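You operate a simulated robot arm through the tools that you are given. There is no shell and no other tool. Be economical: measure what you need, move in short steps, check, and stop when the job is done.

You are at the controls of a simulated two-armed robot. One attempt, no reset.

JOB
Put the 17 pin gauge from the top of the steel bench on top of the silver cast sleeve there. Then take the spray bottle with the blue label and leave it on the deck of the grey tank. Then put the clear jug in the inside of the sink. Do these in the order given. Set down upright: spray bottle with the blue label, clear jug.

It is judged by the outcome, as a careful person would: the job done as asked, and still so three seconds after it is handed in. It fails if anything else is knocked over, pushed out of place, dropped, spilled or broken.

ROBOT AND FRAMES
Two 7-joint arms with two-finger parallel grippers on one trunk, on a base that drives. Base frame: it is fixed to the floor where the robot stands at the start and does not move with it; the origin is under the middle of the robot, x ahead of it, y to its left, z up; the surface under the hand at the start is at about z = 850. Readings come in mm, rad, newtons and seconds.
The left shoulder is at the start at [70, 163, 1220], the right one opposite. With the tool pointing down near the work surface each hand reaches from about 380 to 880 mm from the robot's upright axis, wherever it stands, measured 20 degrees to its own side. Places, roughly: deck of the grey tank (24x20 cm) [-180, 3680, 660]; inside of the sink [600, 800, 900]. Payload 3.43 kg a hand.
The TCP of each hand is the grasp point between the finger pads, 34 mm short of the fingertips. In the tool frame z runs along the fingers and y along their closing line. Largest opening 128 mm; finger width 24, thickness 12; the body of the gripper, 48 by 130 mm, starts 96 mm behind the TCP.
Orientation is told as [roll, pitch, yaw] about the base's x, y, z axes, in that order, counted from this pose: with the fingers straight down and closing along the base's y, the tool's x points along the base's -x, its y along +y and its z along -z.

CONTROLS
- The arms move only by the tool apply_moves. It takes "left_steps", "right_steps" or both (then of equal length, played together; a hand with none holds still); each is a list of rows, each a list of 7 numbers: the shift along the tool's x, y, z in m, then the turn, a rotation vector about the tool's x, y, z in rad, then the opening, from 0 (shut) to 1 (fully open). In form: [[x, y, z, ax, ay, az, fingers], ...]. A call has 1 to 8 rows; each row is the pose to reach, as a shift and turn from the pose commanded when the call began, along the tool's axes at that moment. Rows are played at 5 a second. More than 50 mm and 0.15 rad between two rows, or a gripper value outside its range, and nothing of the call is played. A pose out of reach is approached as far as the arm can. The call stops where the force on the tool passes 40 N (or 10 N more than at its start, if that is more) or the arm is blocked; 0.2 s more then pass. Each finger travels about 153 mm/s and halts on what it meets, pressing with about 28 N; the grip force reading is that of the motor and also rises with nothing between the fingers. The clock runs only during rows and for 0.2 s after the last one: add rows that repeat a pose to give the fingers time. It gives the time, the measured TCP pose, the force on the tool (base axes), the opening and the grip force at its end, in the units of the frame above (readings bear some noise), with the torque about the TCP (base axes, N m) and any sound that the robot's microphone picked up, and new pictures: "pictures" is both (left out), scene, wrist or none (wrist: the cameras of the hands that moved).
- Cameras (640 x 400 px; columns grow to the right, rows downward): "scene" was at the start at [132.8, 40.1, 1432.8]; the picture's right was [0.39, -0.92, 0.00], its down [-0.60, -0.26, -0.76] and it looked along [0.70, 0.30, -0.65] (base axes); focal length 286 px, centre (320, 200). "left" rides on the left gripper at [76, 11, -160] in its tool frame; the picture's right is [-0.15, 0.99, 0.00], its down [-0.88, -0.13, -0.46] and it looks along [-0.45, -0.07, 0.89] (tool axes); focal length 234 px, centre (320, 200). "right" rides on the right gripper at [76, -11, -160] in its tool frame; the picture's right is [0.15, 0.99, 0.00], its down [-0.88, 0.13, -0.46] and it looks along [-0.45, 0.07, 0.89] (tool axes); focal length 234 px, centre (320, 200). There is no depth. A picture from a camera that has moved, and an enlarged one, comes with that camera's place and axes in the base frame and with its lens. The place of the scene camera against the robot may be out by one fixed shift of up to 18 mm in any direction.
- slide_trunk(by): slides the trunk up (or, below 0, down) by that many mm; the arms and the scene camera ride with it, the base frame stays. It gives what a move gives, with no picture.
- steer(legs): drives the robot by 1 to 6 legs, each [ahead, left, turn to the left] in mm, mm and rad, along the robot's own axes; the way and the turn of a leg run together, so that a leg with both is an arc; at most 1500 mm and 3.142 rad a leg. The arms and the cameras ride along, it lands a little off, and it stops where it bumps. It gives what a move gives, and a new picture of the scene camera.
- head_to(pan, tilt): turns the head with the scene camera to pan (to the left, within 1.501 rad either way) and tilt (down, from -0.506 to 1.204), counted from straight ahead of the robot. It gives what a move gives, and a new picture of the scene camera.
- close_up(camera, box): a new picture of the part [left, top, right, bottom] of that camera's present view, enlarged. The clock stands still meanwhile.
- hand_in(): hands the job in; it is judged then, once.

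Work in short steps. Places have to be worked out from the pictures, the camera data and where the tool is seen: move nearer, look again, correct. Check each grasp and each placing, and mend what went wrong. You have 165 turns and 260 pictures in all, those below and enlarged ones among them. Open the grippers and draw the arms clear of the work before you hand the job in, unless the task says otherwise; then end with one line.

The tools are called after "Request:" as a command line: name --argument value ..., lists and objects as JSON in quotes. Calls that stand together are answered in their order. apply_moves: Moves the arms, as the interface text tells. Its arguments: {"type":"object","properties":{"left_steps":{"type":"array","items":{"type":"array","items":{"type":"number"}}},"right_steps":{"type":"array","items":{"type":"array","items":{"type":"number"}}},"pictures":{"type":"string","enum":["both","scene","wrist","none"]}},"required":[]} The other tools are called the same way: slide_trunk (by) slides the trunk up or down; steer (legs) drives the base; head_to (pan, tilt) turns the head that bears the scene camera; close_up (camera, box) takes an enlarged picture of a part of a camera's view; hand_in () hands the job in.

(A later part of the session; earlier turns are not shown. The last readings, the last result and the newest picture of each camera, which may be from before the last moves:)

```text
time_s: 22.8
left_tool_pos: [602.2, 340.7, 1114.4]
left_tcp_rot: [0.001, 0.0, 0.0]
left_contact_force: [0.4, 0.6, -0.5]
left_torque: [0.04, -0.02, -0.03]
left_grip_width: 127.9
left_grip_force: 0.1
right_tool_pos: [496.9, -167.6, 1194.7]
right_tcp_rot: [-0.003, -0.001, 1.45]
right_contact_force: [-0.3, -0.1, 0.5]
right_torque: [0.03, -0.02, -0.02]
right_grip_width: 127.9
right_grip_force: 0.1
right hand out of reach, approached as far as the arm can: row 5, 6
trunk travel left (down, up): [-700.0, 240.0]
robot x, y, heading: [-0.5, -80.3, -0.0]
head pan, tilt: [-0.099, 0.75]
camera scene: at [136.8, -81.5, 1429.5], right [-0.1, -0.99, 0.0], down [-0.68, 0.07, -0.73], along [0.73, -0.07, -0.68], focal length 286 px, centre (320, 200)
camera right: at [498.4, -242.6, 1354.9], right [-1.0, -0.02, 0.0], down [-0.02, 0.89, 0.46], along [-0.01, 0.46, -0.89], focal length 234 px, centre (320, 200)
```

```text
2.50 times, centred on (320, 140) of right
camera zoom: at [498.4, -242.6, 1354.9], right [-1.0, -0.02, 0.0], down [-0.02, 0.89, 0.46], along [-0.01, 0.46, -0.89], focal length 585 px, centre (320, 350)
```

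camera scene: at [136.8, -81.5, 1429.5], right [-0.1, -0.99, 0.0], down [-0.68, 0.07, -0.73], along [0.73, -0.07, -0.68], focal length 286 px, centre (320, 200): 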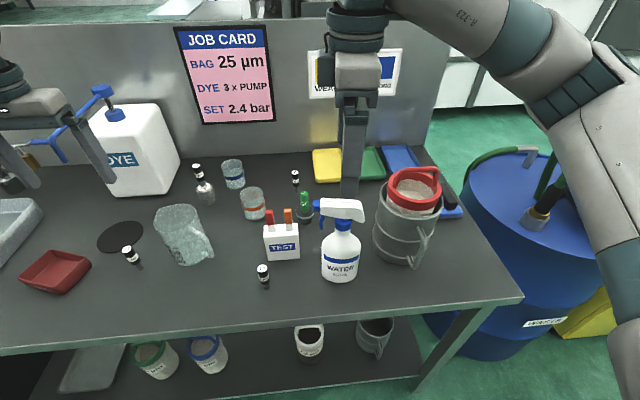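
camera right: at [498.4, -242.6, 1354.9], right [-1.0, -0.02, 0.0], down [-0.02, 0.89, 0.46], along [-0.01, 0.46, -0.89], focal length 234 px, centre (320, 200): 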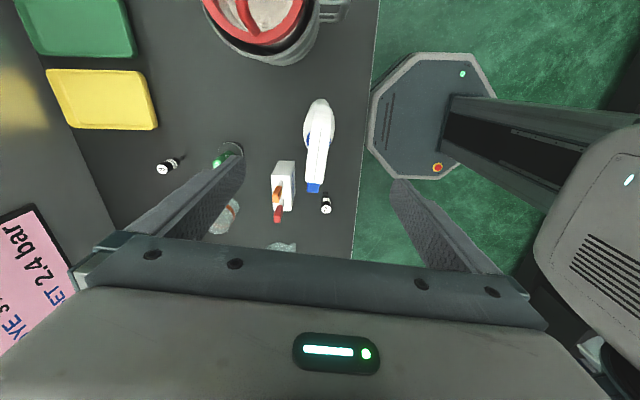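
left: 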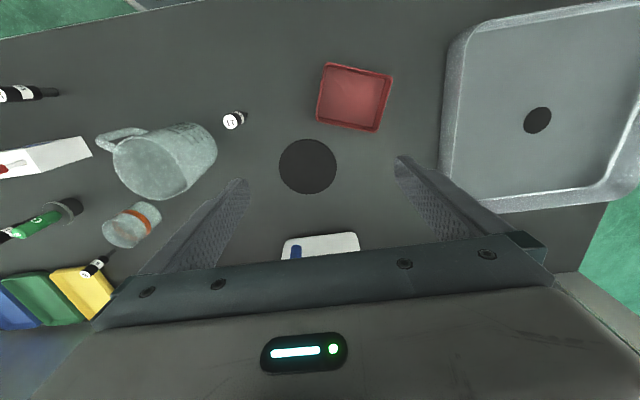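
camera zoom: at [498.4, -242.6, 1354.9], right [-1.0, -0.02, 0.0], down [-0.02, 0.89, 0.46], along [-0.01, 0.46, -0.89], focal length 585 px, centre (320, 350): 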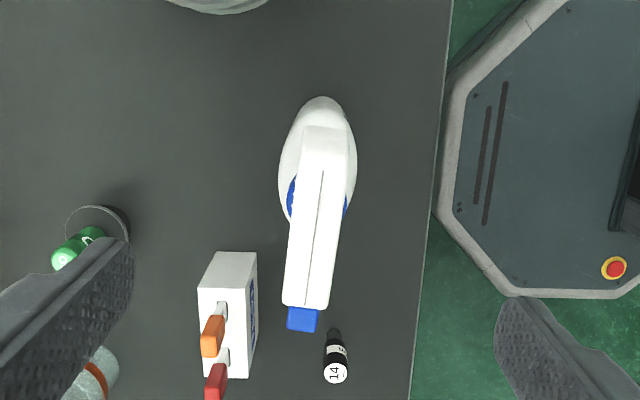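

Bottle axis ≈ (498, -169), head aligned with the fingers. I descend in steps to the collar height and check.

Request:
apply_moves --right_steps '[[0, 0, 0.03, 0, 0, 0, 1], [0, 0, 0.06, 0, 0, 0, 1], [0, 0, 0.085, 0, 0, 0, 1], [0, 0, 0.085, 0, 0, 0, 1]]'

Request:
close_up --camera "scene" --box '[290, 140, 410, 290]'

```text
time_s: 23.8
left_tool_pos: [601.5, 342.6, 1114.3]
left_tcp_rot: [0.0, 0.0, -0.001]
left_contact_force: [0.1, 0.4, -0.1]
left_torque: [-0.02, -0.02, -0.01]
left_grip_width: 127.9
left_grip_force: 0.1
right_tool_pos: [497.1, -166.0, 1109.8]
right_tcp_rot: [-0.001, 0.0, 1.454]
right_contact_force: [0.1, -0.1, 0.2]
right_torque: [0.02, 0.0, -0.03]
right_grip_width: 128.0
right_grip_force: 0.1
trunk travel left (down, up): [-700.0, 240.0]
robot x, y, heading: [-0.7, -79.7, -0.001]
head pan, tilt: [-0.099, 0.75]
camera scene: at [137.2, -80.1, 1429.5], right [-0.1, -0.99, 0.0], down [-0.68, 0.07, -0.73], along [0.73, -0.07, -0.68], focal length 286 px, centre (320, 200)
camera right: at [498.6, -241.8, 1270.0], right [-1.0, -0.03, 0.0], down [-0.03, 0.89, 0.46], along [-0.01, 0.46, -0.89], focal length 234 px, centre (320, 200)
```

scene: 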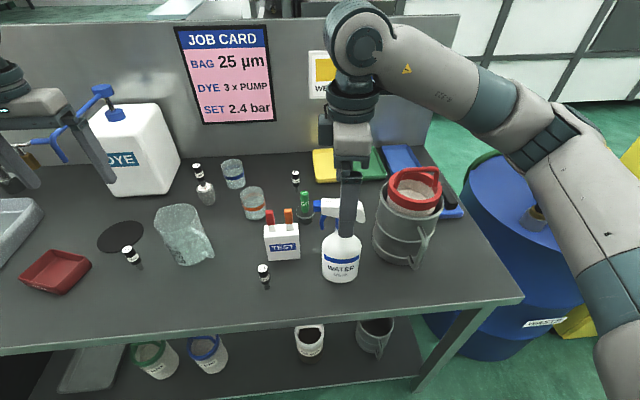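
right: 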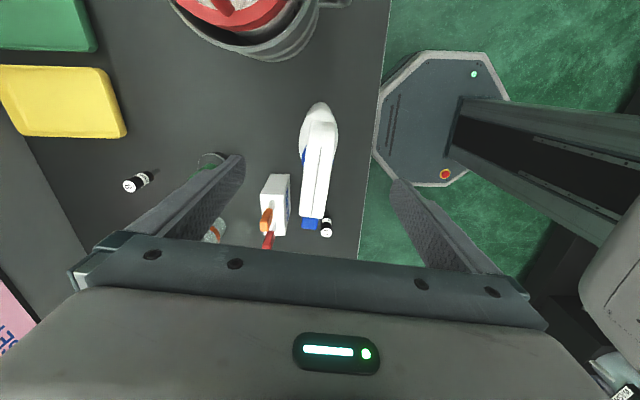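

```text
2.67 times, centred on (350, 215) of scene
camera zoom: at [137.2, -80.1, 1429.5], right [-0.1, -0.99, 0.0], down [-0.68, 0.07, -0.73], along [0.73, -0.07, -0.68], focal length 762 px, centre (240, 160)
```

zoom: 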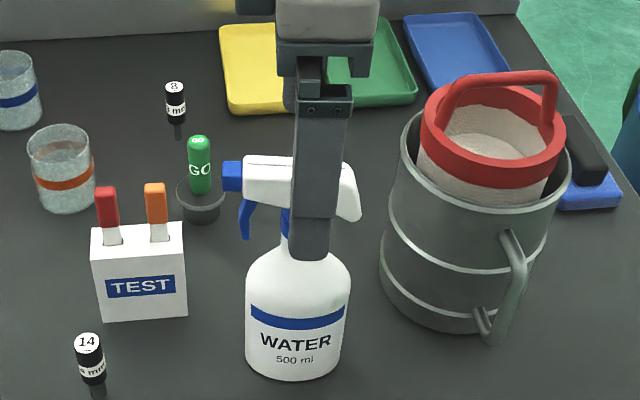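

Scene-camera bias accounted, the bottle axis is y≈-170. I shift 4 mm and descend to z≈1050.

Request:
apply_moves --right_steps '[[0.004, 0, 0.02, 0, 0, 0, 1], [0.004, 0, 0.04, 0, 0, 0, 1], [0.004, 0, 0.06, 0, 0, 0, 1], [0.004, 0, 0.06, 0, 0, 0, 1]]' --pictures "wrist"

Request:
close_up --camera "scene" --box '[290, 140, 410, 290]'

```text
time_s: 24.8
left_tool_pos: [602.9, 342.4, 1113.8]
left_tcp_rot: [0.0, 0.001, 0.001]
left_contact_force: [-0.7, 0.3, -0.7]
left_torque: [0.0, -0.01, 0.0]
left_grip_width: 128.1
left_grip_force: 0.1
right_tool_pos: [494.6, -170.3, 1061.3]
right_tcp_rot: [-0.002, 0.002, 1.448]
right_contact_force: [0.4, -1.3, -0.6]
right_torque: [0.0, -0.01, 0.06]
right_grip_width: 128.0
right_grip_force: 0.0
right hand out of reach, approached as far as the arm can: row 2, 3, 4
trunk travel left (down, up): [-700.0, 240.0]
robot x, y, heading: [-0.8, -79.8, -0.003]
head pan, tilt: [-0.099, 0.75]
camera right: at [496.0, -245.5, 1220.4], right [-1.0, -0.03, 0.0], down [-0.02, 0.89, 0.45], along [-0.01, 0.45, -0.89], focal length 234 px, centre (320, 200)
```

right: 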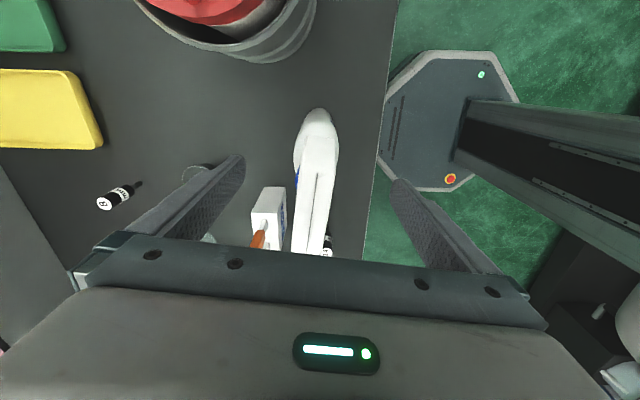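

```text
2.67 times, centred on (350, 215) of scene
camera zoom: at [137.2, -80.2, 1429.4], right [-0.1, -0.99, 0.0], down [-0.68, 0.07, -0.73], along [0.73, -0.07, -0.68], focal length 762 px, centre (240, 160)
```

zoom: 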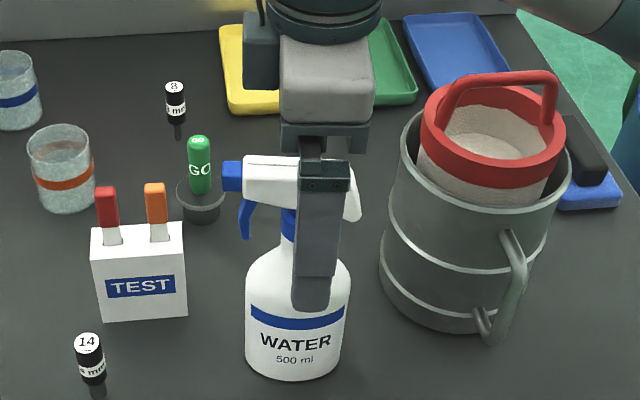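

The arm is at its limit here; I lower the trunk 14 mm instead, which brings the fingers to the collar.

Request:
slide_trunk --by -14

Request:
close_up --camera "scene" --box '[290, 140, 410, 290]'

Request:
close_up --camera "right" --box '[240, 80, 400, 260]'

```text
time_s: 25.5
left_tool_pos: [601.5, 342.0, 1100.5]
left_tcp_rot: [0.0, -0.001, 0.0]
left_contact_force: [-0.4, 0.3, 0.0]
left_torque: [0.02, 0.0, 0.02]
left_grip_width: 127.9
left_grip_force: 0.2
right_tool_pos: [493.9, -171.6, 1047.4]
right_tcp_rot: [0.0, 0.001, 1.449]
right_contact_force: [0.5, 0.2, 0.2]
right_torque: [0.0, 0.02, -0.03]
right_grip_width: 128.0
right_grip_force: 0.1
trunk travel left (down, up): [-686.0, 254.0]
robot x, y, heading: [-3.5, -78.0, 0.003]
head pan, tilt: [-0.099, 0.75]
```

```text
2.67 times, centred on (350, 215) of scene
camera zoom: at [137.2, -80.2, 1415.4], right [-0.1, -0.99, 0.0], down [-0.68, 0.07, -0.73], along [0.73, -0.07, -0.68], focal length 762 px, centre (240, 160)
```

zoom: 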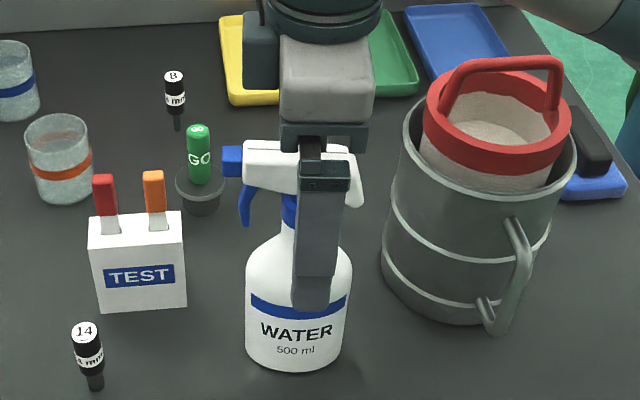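

```text
2.22 times, centred on (320, 170) of right
camera zoom: at [496.0, -245.5, 1206.5], right [-1.0, -0.03, 0.0], down [-0.02, 0.89, 0.45], along [-0.01, 0.45, -0.89], focal length 520 px, centre (320, 267)
```

zoom: 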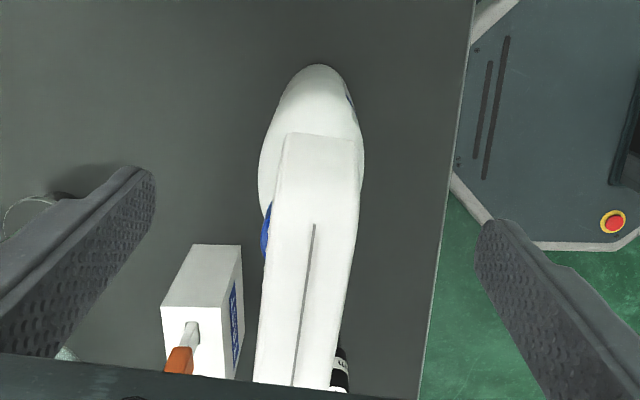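

Fingers straddle the collar; I nudge +3 mm in x and close slowly.

Request:
apply_moves --right_steps '[[0, -0.003, 0, 0, 0, 0, 0.8], [0, -0.003, 0, 0, 0, 0, 0.6], [0, -0.003, 0, 0, 0, 0, 0.45], [0, -0.003, 0, 0, 0, 0, 0.35], [0, -0.003, 0, 0, 0, 0, 0.25], [0, -0.003, 0, 0, 0, 0, 0.0], [0, -0.003, 0, 0, 0, 0, 0.0]]' --pictures "wrist"

Request:
close_up --camera "scene" --box '[290, 140, 410, 290]'

```text
time_s: 27.1
left_tool_pos: [602.0, 341.3, 1099.9]
left_tcp_rot: [0.0, 0.0, 0.0]
left_contact_force: [0.5, 0.9, -0.9]
left_torque: [-0.01, 0.02, -0.03]
left_grip_width: 128.2
left_grip_force: 0.1
right_tool_pos: [496.4, -170.5, 1048.3]
right_tcp_rot: [-0.003, 0.003, 1.446]
right_contact_force: [1.1, -0.3, 1.9]
right_torque: [0.01, -0.25, -0.01]
right_grip_width: 32.3
right_grip_force: 27.7
trunk travel left (down, up): [-686.0, 254.0]
robot x, y, heading: [6.5, -77.6, -0.001]
head pan, tilt: [-0.099, 0.75]
camera right: at [497.4, -245.4, 1207.1], right [-1.0, -0.02, 0.0], down [-0.02, 0.89, 0.45], along [-0.01, 0.45, -0.89], focal length 234 px, centre (320, 200)
```

right: 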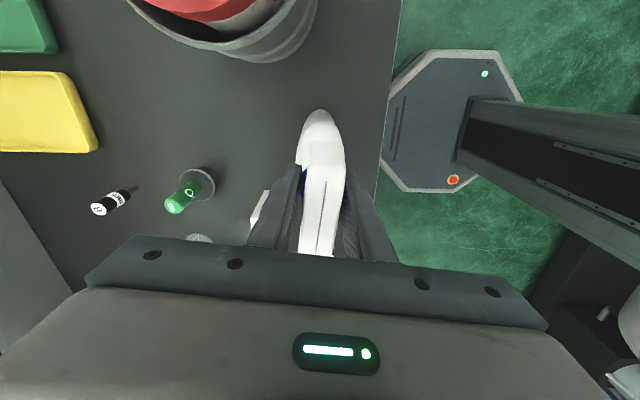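

```text
2.67 times, centred on (350, 215) of scene
camera zoom: at [137.5, -80.2, 1415.4], right [-0.1, -0.99, 0.0], down [-0.68, 0.07, -0.73], along [0.73, -0.07, -0.68], focal length 762 px, centre (240, 160)
```

zoom: 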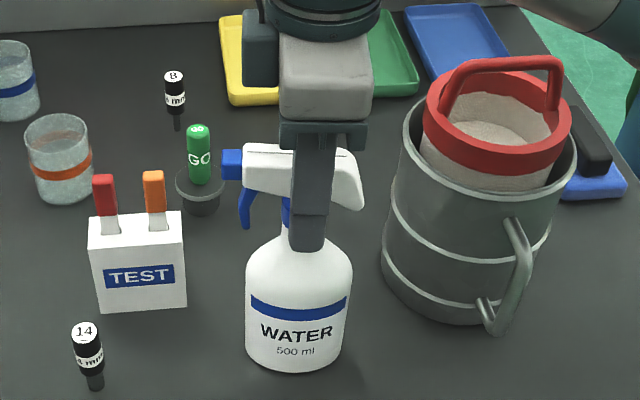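

Gripped at 32 mm. I lift with the trunk, keeping arm posture.

Request:
slide_trunk --by 20

Request:
close_up --camera "scene" --box '[290, 140, 410, 290]'

```text
time_s: 27.7
left_tool_pos: [603.4, 342.5, 1120.4]
left_tcp_rot: [0.0, 0.002, 0.0]
left_contact_force: [-0.3, 0.2, -0.3]
left_torque: [0.01, 0.05, 0.0]
left_grip_width: 128.1
left_grip_force: 0.2
right_tool_pos: [496.8, -170.7, 1066.7]
right_tcp_rot: [-0.003, 0.001, 1.445]
right_contact_force: [0.2, -0.4, -5.3]
right_torque: [-0.03, 0.01, 0.01]
right_grip_width: 32.3
right_grip_force: 28.5
trunk travel left (down, up): [-706.0, 234.0]
robot x, y, heading: [-1.5, -80.0, -0.003]
head pan, tilt: [-0.099, 0.75]
```

```text
2.67 times, centred on (350, 215) of scene
camera zoom: at [138.0, -80.3, 1435.3], right [-0.1, -0.99, 0.0], down [-0.68, 0.07, -0.73], along [0.73, -0.07, -0.68], focal length 762 px, centre (240, 160)
```

zoom: 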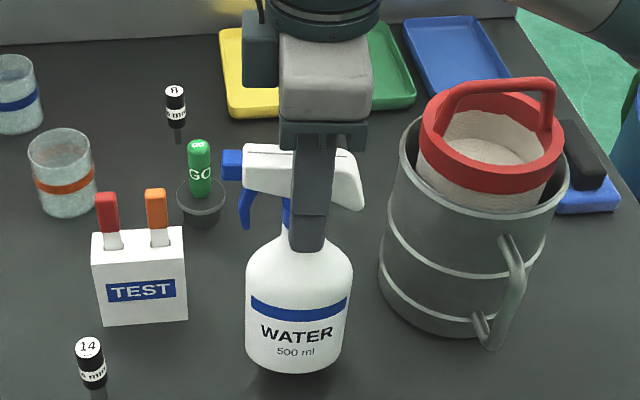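

Held, 5.3 N. I raise further and survey the way to the tank on the left.

Request:
slide_trunk --by 130

Request:
head_to --pan 1.5 --tilt 0.3

```text
time_s: 29.3
left_tool_pos: [602.1, 342.5, 1249.3]
left_tcp_rot: [0.0, 0.0, 0.0]
left_contact_force: [-0.5, -0.3, 0.3]
left_torque: [0.02, -0.01, 0.0]
left_grip_width: 127.9
left_grip_force: 0.0
right_tool_pos: [496.6, -168.4, 1197.8]
right_tcp_rot: [-0.002, 0.003, 1.444]
right_contact_force: [-0.1, 0.9, -4.3]
right_torque: [0.01, 0.01, -0.01]
right_grip_width: 32.4
right_grip_force: 28.1
trunk travel left (down, up): [-836.0, 104.0]
robot x, y, heading: [1.4, -77.9, 0.004]
head pan, tilt: [-0.099, 0.75]
```

```text
time_s: 31.0
left_tool_pos: [603.3, 342.7, 1250.7]
left_tcp_rot: [0.0, 0.001, 0.001]
left_contact_force: [0.0, -0.5, 0.3]
left_torque: [0.04, 0.0, 0.05]
left_grip_width: 128.3
left_grip_force: 0.0
right_tool_pos: [496.3, -170.2, 1197.2]
right_tcp_rot: [-0.005, 0.002, 1.446]
right_contact_force: [0.0, 0.4, -5.4]
right_torque: [-0.04, 0.02, -0.02]
right_grip_width: 32.6
right_grip_force: 28.3
trunk travel left (down, up): [-836.0, 104.0]
robot x, y, heading: [-1.5, -81.9, 0.002]
head pan, tilt: [1.499, 0.3]
camera scene: at [62.2, 21.1, 1605.8], right [1.0, -0.07, 0.0], down [-0.02, -0.3, -0.96], along [0.07, 0.95, -0.3], focal length 286 px, centre (320, 200)
```

scene: 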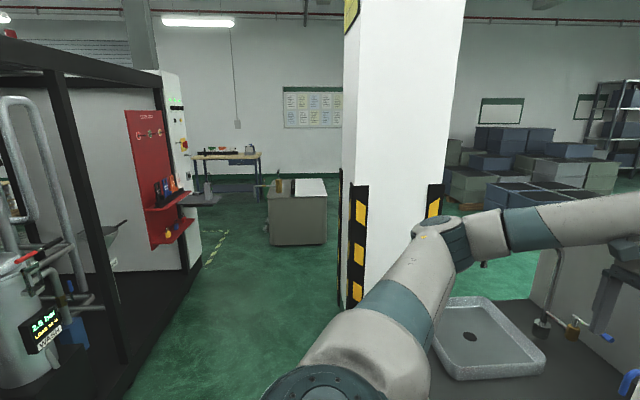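

The way is clear: tank ahead-left, pillar at x>440, machine frame at x<-900. I back off 270 mm and turn left 90°.

Request:
close_up --camera "scene" --box '[180, 130, 350, 250]'

Request:
steer --legs '[[-270, 0, 0], [0, 0, 1.571]]'

Request:
head_to --pan 0 --tilt 0.4

```text
3.33 times, centred on (265, 190) of scene
camera zoom: at [62.2, 21.1, 1605.8], right [1.0, -0.07, 0.0], down [-0.02, -0.3, -0.96], along [0.07, 0.95, -0.3], focal length 952 px, centre (503, 233)
```

zoom: 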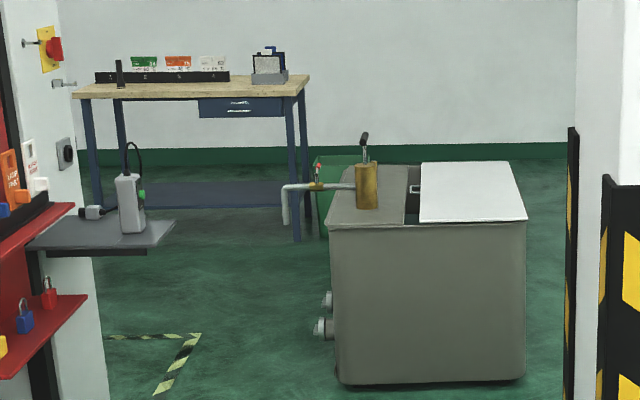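

```text
time_s: 36.7
left_tool_pos: [-680.7, 533.2, 1250.3]
left_tcp_rot: [0.0, 0.002, 1.55]
left_contact_force: [0.5, -0.6, -0.1]
left_torque: [0.01, 0.01, 0.01]
left_grip_width: 128.3
left_grip_force: 0.0
right_tool_pos: [-170.4, 416.8, 1196.4]
right_tcp_rot: [-0.004, 0.001, 2.994]
right_contact_force: [0.3, -0.6, -4.7]
right_torque: [0.01, 0.0, 0.03]
right_grip_width: 32.2
right_grip_force: 27.7
trunk travel left (down, up): [-836.0, 104.0]
robot x, y, heading: [-273.5, -79.8, 1.552]
head pan, tilt: [1.499, 0.3]
camera scene: at [-358.9, -11.9, 1605.8], right [0.09, 1.0, 0.0], down [0.29, -0.03, -0.96], along [-0.95, 0.09, -0.3], focal length 286 px, centre (320, 200)
```

scene: 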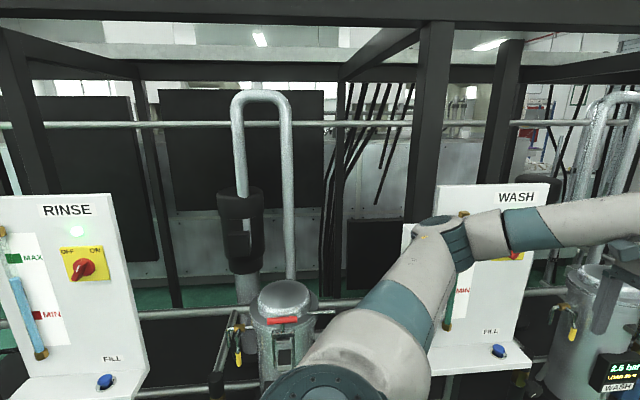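

```text
time_s: 38.3
left_tool_pos: [-679.1, 532.9, 1250.2]
left_tcp_rot: [0.001, 0.001, 1.549]
left_contact_force: [0.7, 0.2, 0.4]
left_torque: [-0.02, 0.03, 0.0]
left_grip_width: 128.0
left_grip_force: 0.2
right_tool_pos: [-170.1, 417.0, 1196.9]
right_tcp_rot: [-0.002, 0.002, 2.995]
right_contact_force: [-1.2, 0.5, -4.1]
right_torque: [-0.01, 0.0, -0.01]
right_grip_width: 32.6
right_grip_force: 28.4
trunk travel left (down, up): [-836.0, 104.0]
robot x, y, heading: [-273.6, -77.0, 1.555]
head pan, tilt: [0.0, 0.4]
camera scene: at [-264.2, 72.0, 1596.5], right [1.0, -0.02, 0.0], down [-0.01, -0.39, -0.92], along [0.02, 0.92, -0.39], focal length 286 px, centre (320, 200)
```

scene: 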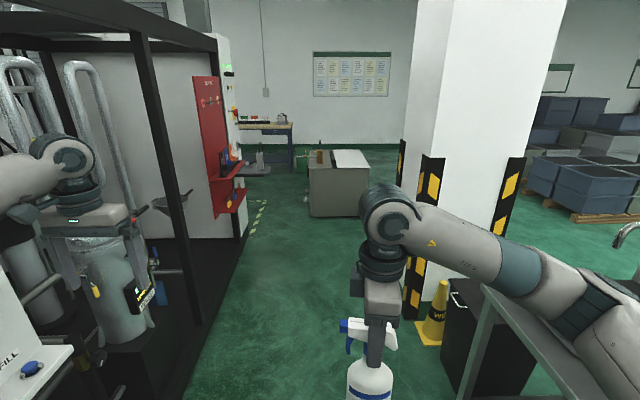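

The machine lies close to the left, with a shelf protruding near (-637, 2500). I tuck the left hand inward before driving.

Request:
apply_moves --left_steps '[[0.02, -0.04, 0, 0, 0, 0, 0.5], [0.04, -0.08, 0, 0, 0, 0, 0.3], [0.06, -0.12, 0, 0, 0, 0, 0.2], [0.08, -0.16, 0, 0, 0, 0, 0.2], [0.1, -0.2, 0, 0, 0, 0, 0.2], [0.12, -0.22, 0, 0, 0, 0, 0.2]]' --pictures "none"

Request:
steer --legs '[[1200, -100, 0], [700, 0, 0]]'

```text
time_s: 39.7
left_tool_pos: [-463.7, 406.2, 1251.4]
left_tcp_rot: [0.0, 0.001, 1.551]
left_contact_force: [0.8, 0.4, -0.1]
left_torque: [0.02, 0.0, 0.01]
left_grip_width: 25.7
left_grip_force: 0.1
right_tool_pos: [-169.5, 415.3, 1197.9]
right_tcp_rot: [-0.005, 0.001, 2.996]
right_contact_force: [-0.3, -0.7, -5.0]
right_torque: [-0.04, 0.02, 0.02]
right_grip_width: 32.3
right_grip_force: 27.9
trunk travel left (down, up): [-836.0, 104.0]
robot x, y, heading: [-272.7, -75.5, 1.553]
head pan, tilt: [0.0, 0.4]
```

```text
time_s: 49.2
left_tool_pos: [-353.3, 2292.8, 1251.4]
left_tcp_rot: [0.0, -0.002, 1.572]
left_contact_force: [0.2, 0.3, -0.2]
left_torque: [-0.02, 0.0, 0.0]
left_grip_width: 25.5
left_grip_force: 0.0
right_tool_pos: [-60.6, 2309.3, 1197.4]
right_tcp_rot: [-0.002, 0.0, 3.017]
right_contact_force: [0.4, -0.3, -4.7]
right_torque: [0.01, -0.02, -0.02]
right_grip_width: 32.3
right_grip_force: 27.4
trunk travel left (down, up): [-836.0, 104.0]
robot x, y, heading: [-147.7, 1810.6, 1.568]
head pan, tilt: [0.0, 0.4]
camera scene: at [-146.9, 1962.4, 1596.6], right [1.0, 0.0, 0.0], down [0.0, -0.39, -0.92], along [0.0, 0.92, -0.39], focal length 286 px, centre (320, 200)
```

scene: 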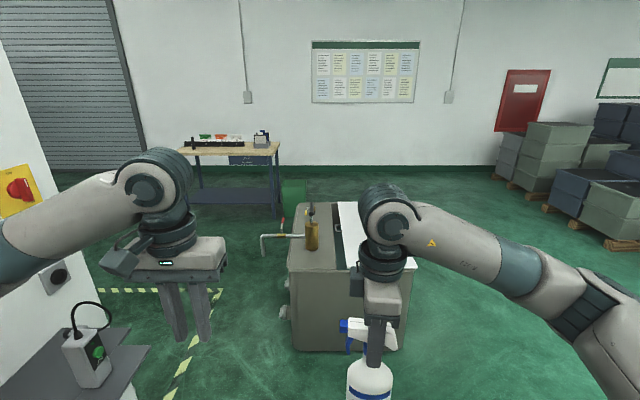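

I look closely at the tank top.

Request:
close_up --camera "scene" --box '[240, 180, 420, 300]'

```text
3.33 times, centred on (330, 240) of scene
camera zoom: at [-146.9, 1962.4, 1596.6], right [1.0, 0.0, 0.0], down [0.0, -0.39, -0.92], along [0.0, 0.92, -0.39], focal length 952 px, centre (287, 67)
```

zoom: 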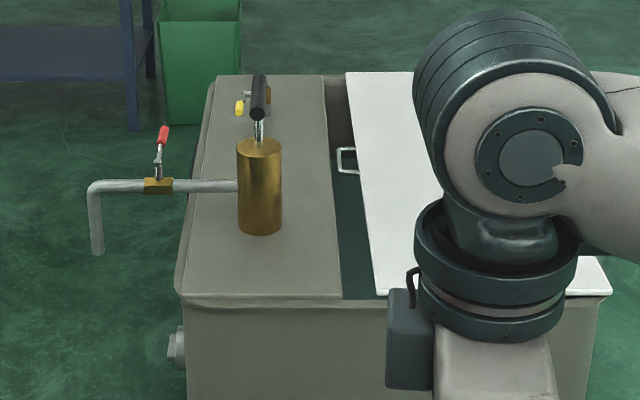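

Free deck strip lies between the brass column (y≈3440, handle top ≈950) and a rear valve (y≈3960). I'll approach from the tank's left side: raise, drive ahead to y≈2880, then look.

Request:
slide_trunk --by 90

Request:
steer --legs '[[1060, 0, 0]]'

Request:
head_to --pan 0.9 --tilt 0.7

```text
time_s: 50.4
left_tool_pos: [-352.8, 2293.8, 1340.2]
left_tcp_rot: [0.001, 0.001, 1.57]
left_contact_force: [-0.5, -0.3, -0.7]
left_torque: [0.0, 0.0, 0.0]
left_grip_width: 25.5
left_grip_force: 0.0
right_tool_pos: [-59.8, 2309.6, 1287.0]
right_tcp_rot: [-0.003, 0.001, 3.017]
right_contact_force: [-0.9, 0.4, -4.4]
right_torque: [0.0, -0.02, -0.03]
right_grip_width: 32.6
right_grip_force: 28.3
trunk travel left (down, up): [-926.0, 14.0]
robot x, y, heading: [-151.7, 1813.9, 1.569]
head pan, tilt: [0.0, 0.4]
```

```text
time_s: 55.9
left_tool_pos: [-351.5, 3354.1, 1342.2]
left_tcp_rot: [-0.001, 0.0, 1.569]
left_contact_force: [0.7, 0.9, 0.1]
left_torque: [-0.01, -0.01, -0.01]
left_grip_width: 25.7
left_grip_force: 0.0
right_tool_pos: [-58.9, 3369.0, 1288.1]
right_tcp_rot: [-0.003, 0.002, 3.016]
right_contact_force: [0.1, -0.4, -5.2]
right_torque: [0.0, -0.03, 0.01]
right_grip_width: 32.6
right_grip_force: 28.1
trunk travel left (down, up): [-926.0, 14.0]
robot x, y, heading: [-150.4, 2870.6, 1.569]
head pan, tilt: [0.0, 0.4]
camera scene: at [-145.4, 3022.7, 1686.6], right [1.0, 0.0, 0.0], down [0.0, -0.39, -0.92], along [0.0, 0.92, -0.39], focal length 286 px, centre (320, 200)
```

scene: 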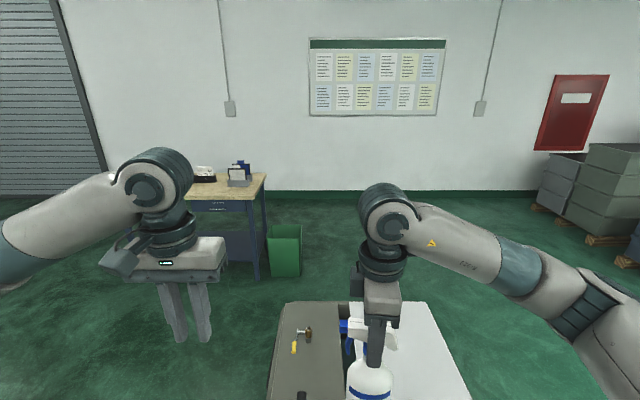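

```text
time_s: 57.1
left_tool_pos: [-352.0, 3354.7, 1341.2]
left_tcp_rot: [0.0, 0.0, 1.568]
left_contact_force: [0.5, 0.7, 0.3]
left_torque: [-0.02, 0.0, -0.06]
left_grip_width: 25.7
left_grip_force: 0.1
right_tool_pos: [-57.4, 3368.7, 1287.0]
right_tcp_rot: [-0.002, 0.002, 3.016]
right_contact_force: [0.0, 0.2, -4.2]
right_torque: [-0.04, -0.04, 0.0]
right_grip_width: 32.7
right_grip_force: 27.4
trunk travel left (down, up): [-926.0, 14.0]
robot x, y, heading: [-150.7, 2873.3, 1.566]
head pan, tilt: [0.901, 0.7]
camera scene: at [-212.0, 2983.7, 1659.7], right [0.62, 0.78, 0.0], down [0.5, -0.4, -0.77], along [-0.6, 0.48, -0.64], focal length 286 px, centre (320, 200)
```

scene: 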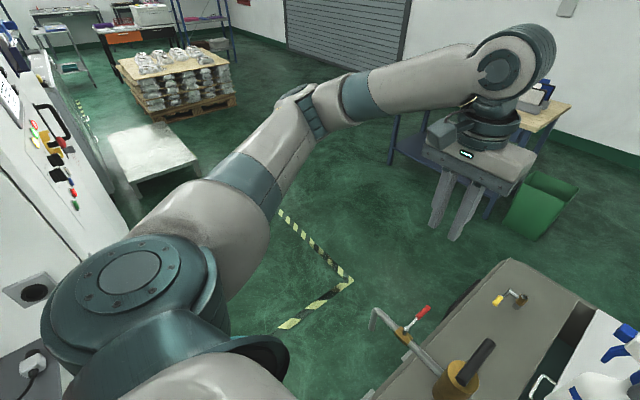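

Area left of the tank is free. I drive around to its left side, then turn to face it.

Request:
steer --legs '[[40, 450, 0], [200, 150, 0], [710, 0, 0]]'

Request:
steer --legs '[[0, 0, -1.571]]'

Request:
head_to --pan -0.1 --tilt 0.9

```text
time_s: 64.8
left_tool_pos: [-960.6, 4310.5, 1342.5]
left_tcp_rot: [-0.001, 0.0, 1.578]
left_contact_force: [-0.2, 0.9, -0.3]
left_torque: [0.03, -0.01, 0.02]
left_grip_width: 25.5
left_grip_force: 0.1
right_tool_pos: [-666.8, 4328.5, 1287.8]
right_tcp_rot: [-0.004, 0.002, 3.024]
right_contact_force: [0.1, -0.7, -5.7]
right_torque: [0.02, -0.02, -0.02]
right_grip_width: 32.5
right_grip_force: 28.0
trunk travel left (down, up): [-926.0, 14.0]
robot x, y, heading: [-756.3, 3830.9, 1.579]
head pan, tilt: [0.901, 0.7]
camera scene: at [-817.9, 3940.6, 1659.8], right [0.62, 0.79, 0.0], down [0.51, -0.4, -0.77], along [-0.6, 0.47, -0.64], focal length 286 px, centre (320, 200)
```

scene: 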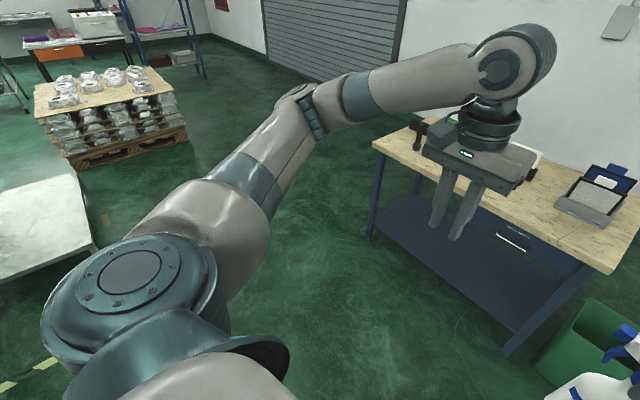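

```text
time_s: 69.0
left_tool_pos: [-270.0, 4026.2, 1340.6]
left_tcp_rot: [-0.001, 0.0, -0.016]
left_contact_force: [0.2, 0.2, 0.1]
left_torque: [-0.05, -0.01, -0.03]
left_grip_width: 25.4
left_grip_force: 0.0
right_tool_pos: [-260.7, 3734.3, 1287.7]
right_tcp_rot: [-0.003, 0.002, 1.429]
right_contact_force: [0.1, -0.2, -4.3]
right_torque: [0.02, 0.0, -0.01]
right_grip_width: 32.4
right_grip_force: 28.1
trunk travel left (down, up): [-926.0, 14.0]
robot x, y, heading: [-755.7, 3830.5, -0.017]
head pan, tilt: [0.901, 0.7]
camera scene: at [-645.9, 3904.0, 1659.6], right [0.77, -0.63, 0.0], down [-0.41, -0.5, -0.76], along [0.48, 0.59, -0.64], focal length 286 px, centre (320, 200)
```

scene: 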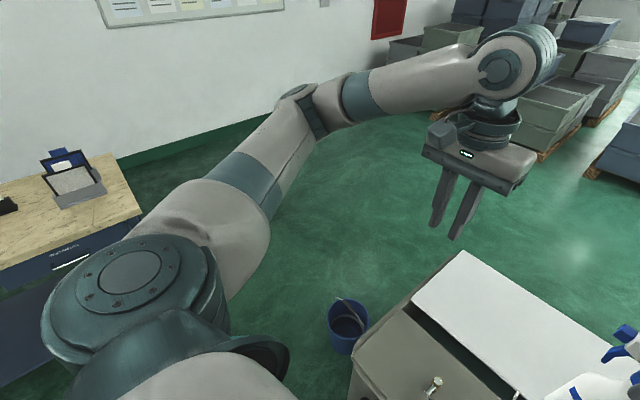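

```text
time_s: 70.3
left_tool_pos: [-272.3, 4026.5, 1340.7]
left_tcp_rot: [0.0, 0.0, -0.016]
left_contact_force: [-0.5, 0.5, -1.2]
left_torque: [-0.02, -0.01, 0.02]
left_grip_width: 25.8
left_grip_force: 0.1
right_tool_pos: [-260.5, 3732.4, 1287.8]
right_tcp_rot: [-0.002, 0.002, 1.429]
right_contact_force: [0.5, 0.5, -4.3]
right_torque: [-0.01, -0.01, 0.0]
right_grip_width: 32.6
right_grip_force: 27.9
trunk travel left (down, up): [-926.0, 14.0]
robot x, y, heading: [-757.3, 3829.3, -0.019]
head pan, tilt: [-0.099, 0.901]
camera scene: at [-624.7, 3829.2, 1643.5], right [-0.12, -0.99, 0.0], down [-0.78, 0.09, -0.62], along [0.62, -0.07, -0.78], focal length 286 px, centre (320, 200)
```

scene: 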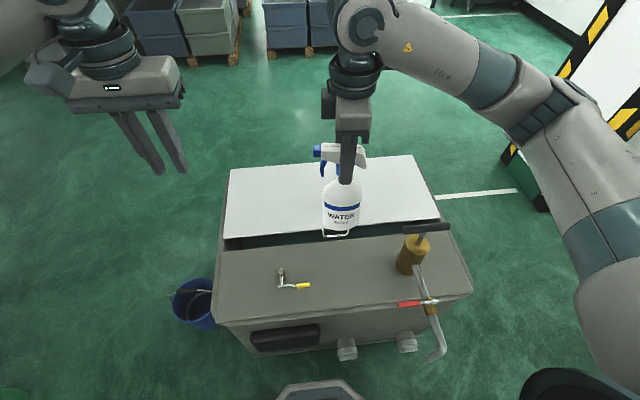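

Clear view: free spot (-180, 3680) between valve and column. To keep the right elbow away from the column I strafe left 130 mm, then swing the hand to its natural yaw over the spot.

Request:
steer --legs '[[0, 130, 0]]'

Request:
apply_moves --right_steps '[[0.021, -0.013, 0, 0, 0, 0.145, 0], [0.042, -0.026, 0, 0, 0, 0.29, 0], [0.064, -0.039, 0, 0, 0, 0.435, 0], [0.085, -0.052, 0, 0, 0, 0.58, 0], [0.106, -0.066, 0, 0, 0, 0.725, 0], [0.127, -0.079, 0, 0, 0, 0.87, 0], [0.149, -0.092, 0, 0, 0, 1.015, 0], [0.17, -0.105, 0, 0, 0, 1.16, 0]]' --pictures "scene"

```text
time_s: 71.6
left_tool_pos: [-269.2, 4150.6, 1341.9]
left_tcp_rot: [0.003, 0.001, -0.019]
left_contact_force: [-0.6, 0.2, -0.3]
left_torque: [0.01, 0.0, -0.03]
left_grip_width: 25.6
left_grip_force: 0.1
right_tool_pos: [-258.6, 3856.0, 1286.2]
right_tcp_rot: [-0.002, 0.001, 1.427]
right_contact_force: [0.2, -0.1, -5.3]
right_torque: [0.02, -0.02, 0.01]
right_grip_width: 32.4
right_grip_force: 28.6
trunk travel left (down, up): [-926.0, 14.0]
robot x, y, heading: [-752.2, 3957.7, -0.019]
head pan, tilt: [-0.099, 0.901]
camera scene: at [-622.7, 3953.2, 1643.5], right [-0.12, -0.99, 0.0], down [-0.78, 0.09, -0.62], along [0.62, -0.07, -0.78], focal length 286 px, centre (320, 200)
```

scene: 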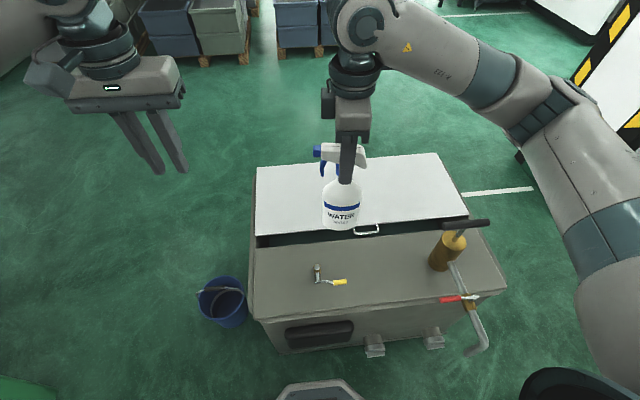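

```text
time_s: 73.4
left_tool_pos: [-268.8, 4150.6, 1341.7]
left_tcp_rot: [-0.002, 0.0, -0.018]
left_contact_force: [0.5, -1.0, 0.5]
left_torque: [0.01, -0.01, -0.03]
left_grip_width: 25.8
left_grip_force: 0.1
right_tool_pos: [-179.4, 3674.4, 1287.7]
right_tcp_rot: [-0.002, -0.002, 0.266]
right_contact_force: [0.3, -0.4, -4.3]
right_torque: [0.04, 0.02, 0.03]
right_grip_width: 32.3
right_grip_force: 27.7
trunk travel left (down, up): [-926.0, 14.0]
robot x, y, heading: [-750.7, 3962.8, -0.015]
head pan, tilt: [-0.099, 0.901]
camera scene: at [-622.7, 3954.4, 1643.5], right [-0.12, -0.99, 0.0], down [-0.78, 0.09, -0.62], along [0.62, -0.07, -0.78], focal length 286 px, centre (320, 200)
```

scene: 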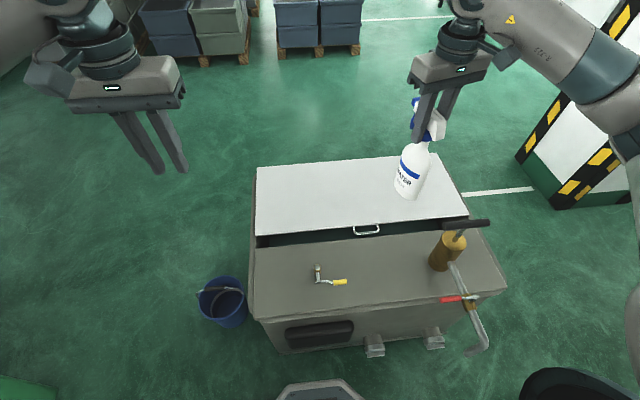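

Hand is over the spot. I lower the arm 150 mm and check the elbow clearance.

Request:
apply_moves --right_steps '[[0, 0, 0.04, 0, 0, 0, 0], [0, 0, 0.08, 0, 0, 0, 0], [0, 0, 0.12, 0, 0, 0, 0], [0, 0, 0.15, 0, 0, 0, 0], [0, 0, 0.15, 0, 0, 0, 0]]' --pictures "none"

Request:
head_to --pan -0.5 --tilt 0.85

```text
time_s: 74.6
left_tool_pos: [-269.9, 4152.7, 1341.3]
left_tcp_rot: [0.0, -0.001, -0.017]
left_contact_force: [0.5, 0.3, 0.7]
left_torque: [0.06, -0.04, 0.01]
left_grip_width: 25.4
left_grip_force: 0.2
right_tool_pos: [-178.1, 3675.0, 1138.0]
right_tcp_rot: [-0.003, -0.002, 0.269]
right_contact_force: [0.1, 0.1, -4.5]
right_torque: [-0.06, 0.04, 0.01]
right_grip_width: 32.4
right_grip_force: 28.0
trunk travel left (down, up): [-926.0, 14.0]
robot x, y, heading: [-752.9, 3958.9, -0.016]
head pan, tilt: [-0.099, 0.901]
```

```text
time_s: 75.5
left_tool_pos: [-269.0, 4152.8, 1341.8]
left_tcp_rot: [-0.001, 0.001, -0.018]
left_contact_force: [-0.5, -0.7, -0.3]
left_torque: [-0.02, -0.01, -0.02]
left_grip_width: 25.6
left_grip_force: 0.0
right_tool_pos: [-179.4, 3675.5, 1138.1]
right_tcp_rot: [-0.003, -0.001, 0.269]
right_contact_force: [-0.7, -0.5, -4.4]
right_torque: [0.01, 0.03, -0.01]
right_grip_width: 32.6
right_grip_force: 27.9
trunk travel left (down, up): [-926.0, 14.0]
robot x, y, heading: [-754.9, 3959.0, -0.013]
head pan, tilt: [-0.499, 0.85]
camera scene: at [-629.5, 3926.7, 1647.4], right [-0.49, -0.87, 0.0], down [-0.65, 0.37, -0.66], along [0.57, -0.33, -0.75], focal length 286 px, centre (320, 200)
```

scene: 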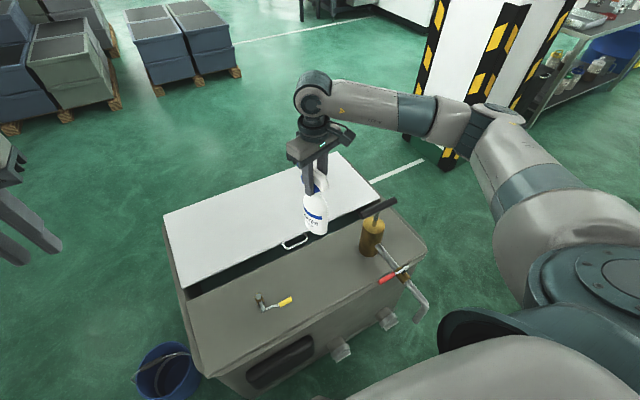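

Forearm passes well above the column. I lower the arm 80 mm more, then check, then use the trunk.

Request:
apply_moves --right_steps '[[0, 0, 0.04, 0, 0, 0, 0], [0, 0, 0.08, 0, 0, 0, 0], [0, 0, 0.12, 0, 0, 0, 0], [0, 0, 0.12, 0, 0, 0, 0]]' --pictures "none"

Request:
slide_trunk --by -125

Request:
head_to --pan -0.4 --tilt 0.95

```text
time_s: 76.5
left_tool_pos: [-270.2, 4151.7, 1341.4]
left_tcp_rot: [0.0, -0.001, -0.018]
left_contact_force: [0.5, -0.2, -0.2]
left_torque: [0.04, -0.05, 0.04]
left_grip_width: 25.6
left_grip_force: 0.0
right_tool_pos: [-179.2, 3675.2, 1017.1]
right_tcp_rot: [-0.005, -0.003, 0.269]
right_contact_force: [-0.5, -0.7, -4.4]
right_torque: [-0.01, 0.02, 0.01]
right_grip_width: 32.3
right_grip_force: 27.8
trunk travel left (down, up): [-926.0, 14.0]
robot x, y, heading: [-755.6, 3957.8, -0.013]
head pan, tilt: [-0.499, 0.85]
```

```text
time_s: 78.0
left_tool_pos: [-270.1, 4152.8, 1215.6]
left_tcp_rot: [0.0, 0.0, -0.018]
left_contact_force: [-0.1, 0.3, 0.4]
left_torque: [0.01, 0.03, 0.0]
left_grip_width: 25.9
left_grip_force: 0.1
right_tool_pos: [-180.6, 3675.0, 893.4]
right_tcp_rot: [-0.005, -0.002, 0.269]
right_contact_force: [0.1, 0.4, -4.6]
right_torque: [-0.03, 0.02, 0.01]
right_grip_width: 32.3
right_grip_force: 27.9
trunk travel left (down, up): [-801.0, 139.0]
robot x, y, heading: [-756.7, 3962.2, -0.019]
head pan, tilt: [-0.499, 0.85]
```

```text
time_s: 78.7
left_tool_pos: [-267.7, 4154.1, 1217.0]
left_tcp_rot: [0.001, -0.002, -0.019]
left_contact_force: [0.3, -0.8, 0.8]
left_torque: [0.0, -0.02, -0.04]
left_grip_width: 25.5
left_grip_force: 0.0
right_tool_pos: [-179.4, 3674.0, 892.2]
right_tcp_rot: [-0.003, -0.001, 0.267]
right_contact_force: [-0.1, 0.5, -4.5]
right_torque: [-0.02, 0.04, 0.0]
right_grip_width: 32.2
right_grip_force: 28.0
trunk travel left (down, up): [-801.0, 139.0]
robot x, y, heading: [-754.1, 3960.6, -0.017]
head pan, tilt: [-0.4, 0.949]
camera scene: at [-631.3, 3935.6, 1514.9], right [-0.41, -0.91, 0.0], down [-0.74, 0.33, -0.58], along [0.53, -0.24, -0.81], focal length 286 px, centre (320, 200)
```

scene: 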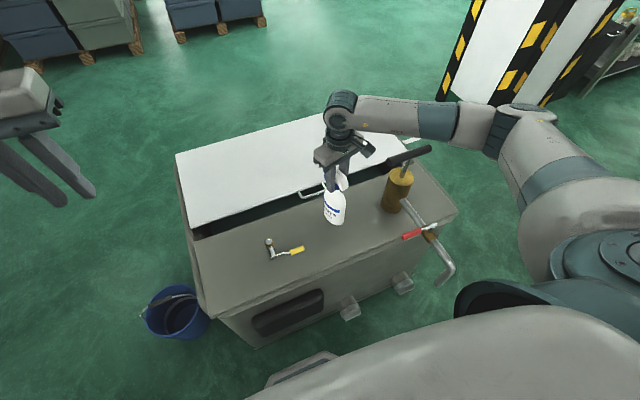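

Bottle base should be ~30 mm above the deck. I zoom in to verify.

Request:
close_up --camera "scene" --box '[260, 90, 450, 270]'

Request:
slide_trunk --by -22

Request:
close_up --camera "scene" --box '[290, 130, 390, 240]'

```text
2.22 times, centred on (355, 180) of scene
camera zoom: at [-631.3, 3935.6, 1514.9], right [-0.41, -0.91, 0.0], down [-0.74, 0.33, -0.58], along [0.53, -0.24, -0.81], focal length 635 px, centre (242, 244)
```

zoom: 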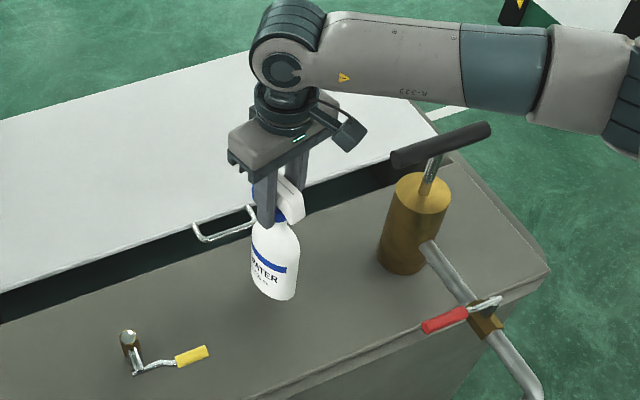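

```text
time_s: 79.4
left_tool_pos: [-268.7, 4153.5, 1192.9]
left_tcp_rot: [-0.001, -0.001, -0.019]
left_contact_force: [0.3, 0.4, -0.3]
left_torque: [0.01, -0.01, 0.01]
left_grip_width: 25.5
left_grip_force: 0.1
right_tool_pos: [-179.4, 3673.6, 870.4]
right_tcp_rot: [-0.003, -0.001, 0.267]
right_contact_force: [0.2, -0.9, -5.5]
right_torque: [-0.01, 0.03, 0.03]
right_grip_width: 32.6
right_grip_force: 28.0
trunk travel left (down, up): [-779.0, 161.0]
robot x, y, heading: [-753.5, 3961.0, -0.016]
head pan, tilt: [-0.4, 0.949]
```

```text
3.64 times, centred on (340, 185) of scene
camera zoom: at [-631.4, 3935.7, 1492.9], right [-0.41, -0.91, 0.0], down [-0.74, 0.33, -0.58], along [0.53, -0.24, -0.81], focal length 1039 px, centre (247, 254)
```

zoom: 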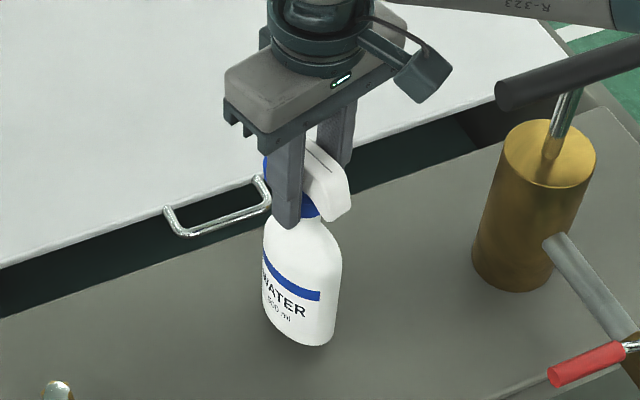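

About 10 mm remains. I lower in small arm steps until the weight comes off.

Request:
apply_moves --right_steps '[[0, 0, 0.003, 0, 0, 0, 0], [0, 0, 0.006, 0, 0, 0, 0], [0, 0, 0.008, 0, 0, 0, 0], [0, 0, 0.008, 0, 0, 0, 0]]' --pictures "none"

```text
time_s: 80.4
left_tool_pos: [-268.8, 4152.4, 1194.2]
left_tcp_rot: [0.001, 0.001, -0.018]
left_contact_force: [0.7, 0.2, -0.1]
left_torque: [-0.02, -0.01, 0.0]
left_grip_width: 25.5
left_grip_force: 0.0
right_tool_pos: [-179.4, 3675.7, 862.4]
right_tcp_rot: [-0.004, -0.001, 0.268]
right_contact_force: [-0.6, 1.5, -5.0]
right_torque: [-0.01, 0.0, -0.02]
right_grip_width: 32.3
right_grip_force: 27.9
trunk travel left (down, up): [-779.0, 161.0]
robot x, y, heading: [-749.0, 3958.6, -0.016]
head pan, tilt: [-0.4, 0.949]
```

Still hanging; continue down a few mm.

Request:
apply_moves --right_steps '[[0, 0, 0.002, 0, 0, 0, 0], [0, 0, 0.004, 0, 0, 0, 0], [0, 0, 0.004, 0, 0, 0, 0]]' --pictures "none"

Request:
close_up --camera "scene" --box '[290, 130, 390, 240]'

```text
time_s: 81.2
left_tool_pos: [-268.7, 4152.2, 1195.4]
left_tcp_rot: [0.0, 0.0, -0.018]
left_contact_force: [0.5, -0.4, 0.6]
left_torque: [-0.01, -0.02, -0.03]
left_grip_width: 25.6
left_grip_force: 0.0
right_tool_pos: [-180.0, 3674.8, 858.4]
right_tcp_rot: [-0.002, -0.001, 0.27]
right_contact_force: [-0.2, -0.4, -5.2]
right_torque: [-0.02, -0.02, -0.01]
right_grip_width: 32.7
right_grip_force: 27.9
trunk travel left (down, up): [-779.0, 161.0]
robot x, y, heading: [-753.8, 3957.8, -0.018]
head pan, tilt: [-0.4, 0.949]
```

```text
3.64 times, centred on (340, 185) of scene
camera zoom: at [-631.2, 3935.7, 1492.9], right [-0.41, -0.91, 0.0], down [-0.74, 0.33, -0.58], along [0.53, -0.24, -0.81], focal length 1039 px, centre (247, 254)
```

zoom: 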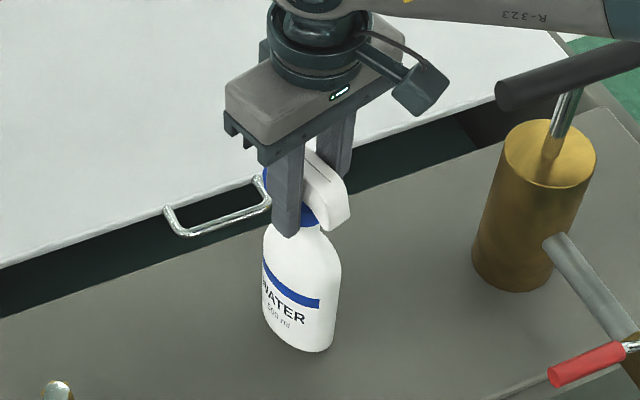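

Still hanging. Continue.

Request:
apply_moves --right_steps '[[0, 0, 0.003, 0, 0, 0, 0], [0, 0, 0.006, 0, 0, 0, 0], [0, 0, 0.006, 0, 0, 0, 0]]' --pictures "none"

```text
time_s: 82.0
left_tool_pos: [-271.1, 4152.8, 1194.9]
left_tcp_rot: [-0.001, 0.001, -0.017]
left_contact_force: [0.1, -0.3, -0.6]
left_torque: [0.01, -0.02, -0.03]
left_grip_width: 25.7
left_grip_force: 0.0
right_tool_pos: [-179.0, 3675.1, 855.3]
right_tcp_rot: [-0.005, -0.004, 0.265]
right_contact_force: [1.9, -2.1, 21.1]
right_torque: [-0.08, -0.18, -0.04]
right_grip_width: 32.3
right_grip_force: 27.8
trunk travel left (down, up): [-779.0, 161.0]
robot x, y, heading: [-754.6, 3957.4, -0.019]
head pan, tilt: [-0.4, 0.949]
```

Contact. I relieve the pressure 3 mm and release gently, then check.

Request:
apply_moves --right_steps '[[0, 0, -0.0025, 0, 0, 0, 0], [0, 0, -0.0025, 0, 0, 0, 0.25], [0, 0, -0.0025, 0, 0, 0, 0.35], [0, 0, -0.0025, 0, 0, 0, 0.45], [0, 0, -0.0025, 0, 0, 0, 0.6], [0, 0, -0.0025, 0, 0, 0, 0.6]]' --pictures "none"

Request:
close_up --camera "scene" --box '[290, 130, 390, 240]'

```text
time_s: 83.4
left_tool_pos: [-268.0, 4153.0, 1193.6]
left_tcp_rot: [0.001, 0.0, -0.017]
left_contact_force: [-0.5, 0.4, 0.1]
left_torque: [0.0, 0.01, -0.02]
left_grip_width: 25.6
left_grip_force: 0.1
right_tool_pos: [-180.1, 3674.4, 855.9]
right_tcp_rot: [-0.003, -0.002, 0.268]
right_contact_force: [0.7, 0.2, 0.5]
right_torque: [-0.01, 0.02, 0.01]
right_grip_width: 76.7
right_grip_force: 0.0
trunk travel left (down, up): [-779.0, 161.0]
robot x, y, heading: [-755.2, 3957.8, -0.018]
head pan, tilt: [-0.4, 0.949]
```

```text
3.64 times, centred on (340, 185) of scene
camera zoom: at [-631.7, 3936.0, 1492.9], right [-0.41, -0.91, 0.0], down [-0.74, 0.33, -0.58], along [0.53, -0.24, -0.81], focal length 1039 px, centre (247, 254)
```

zoom: 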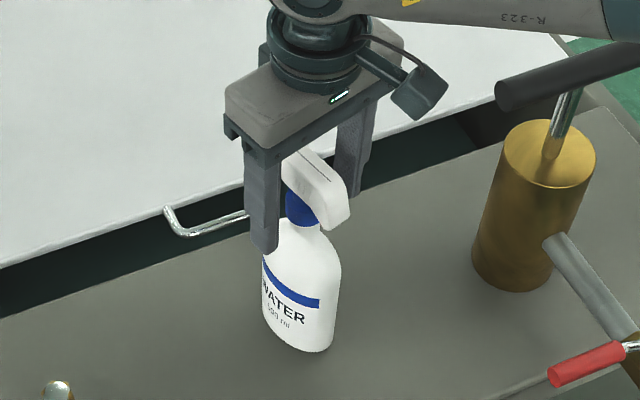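

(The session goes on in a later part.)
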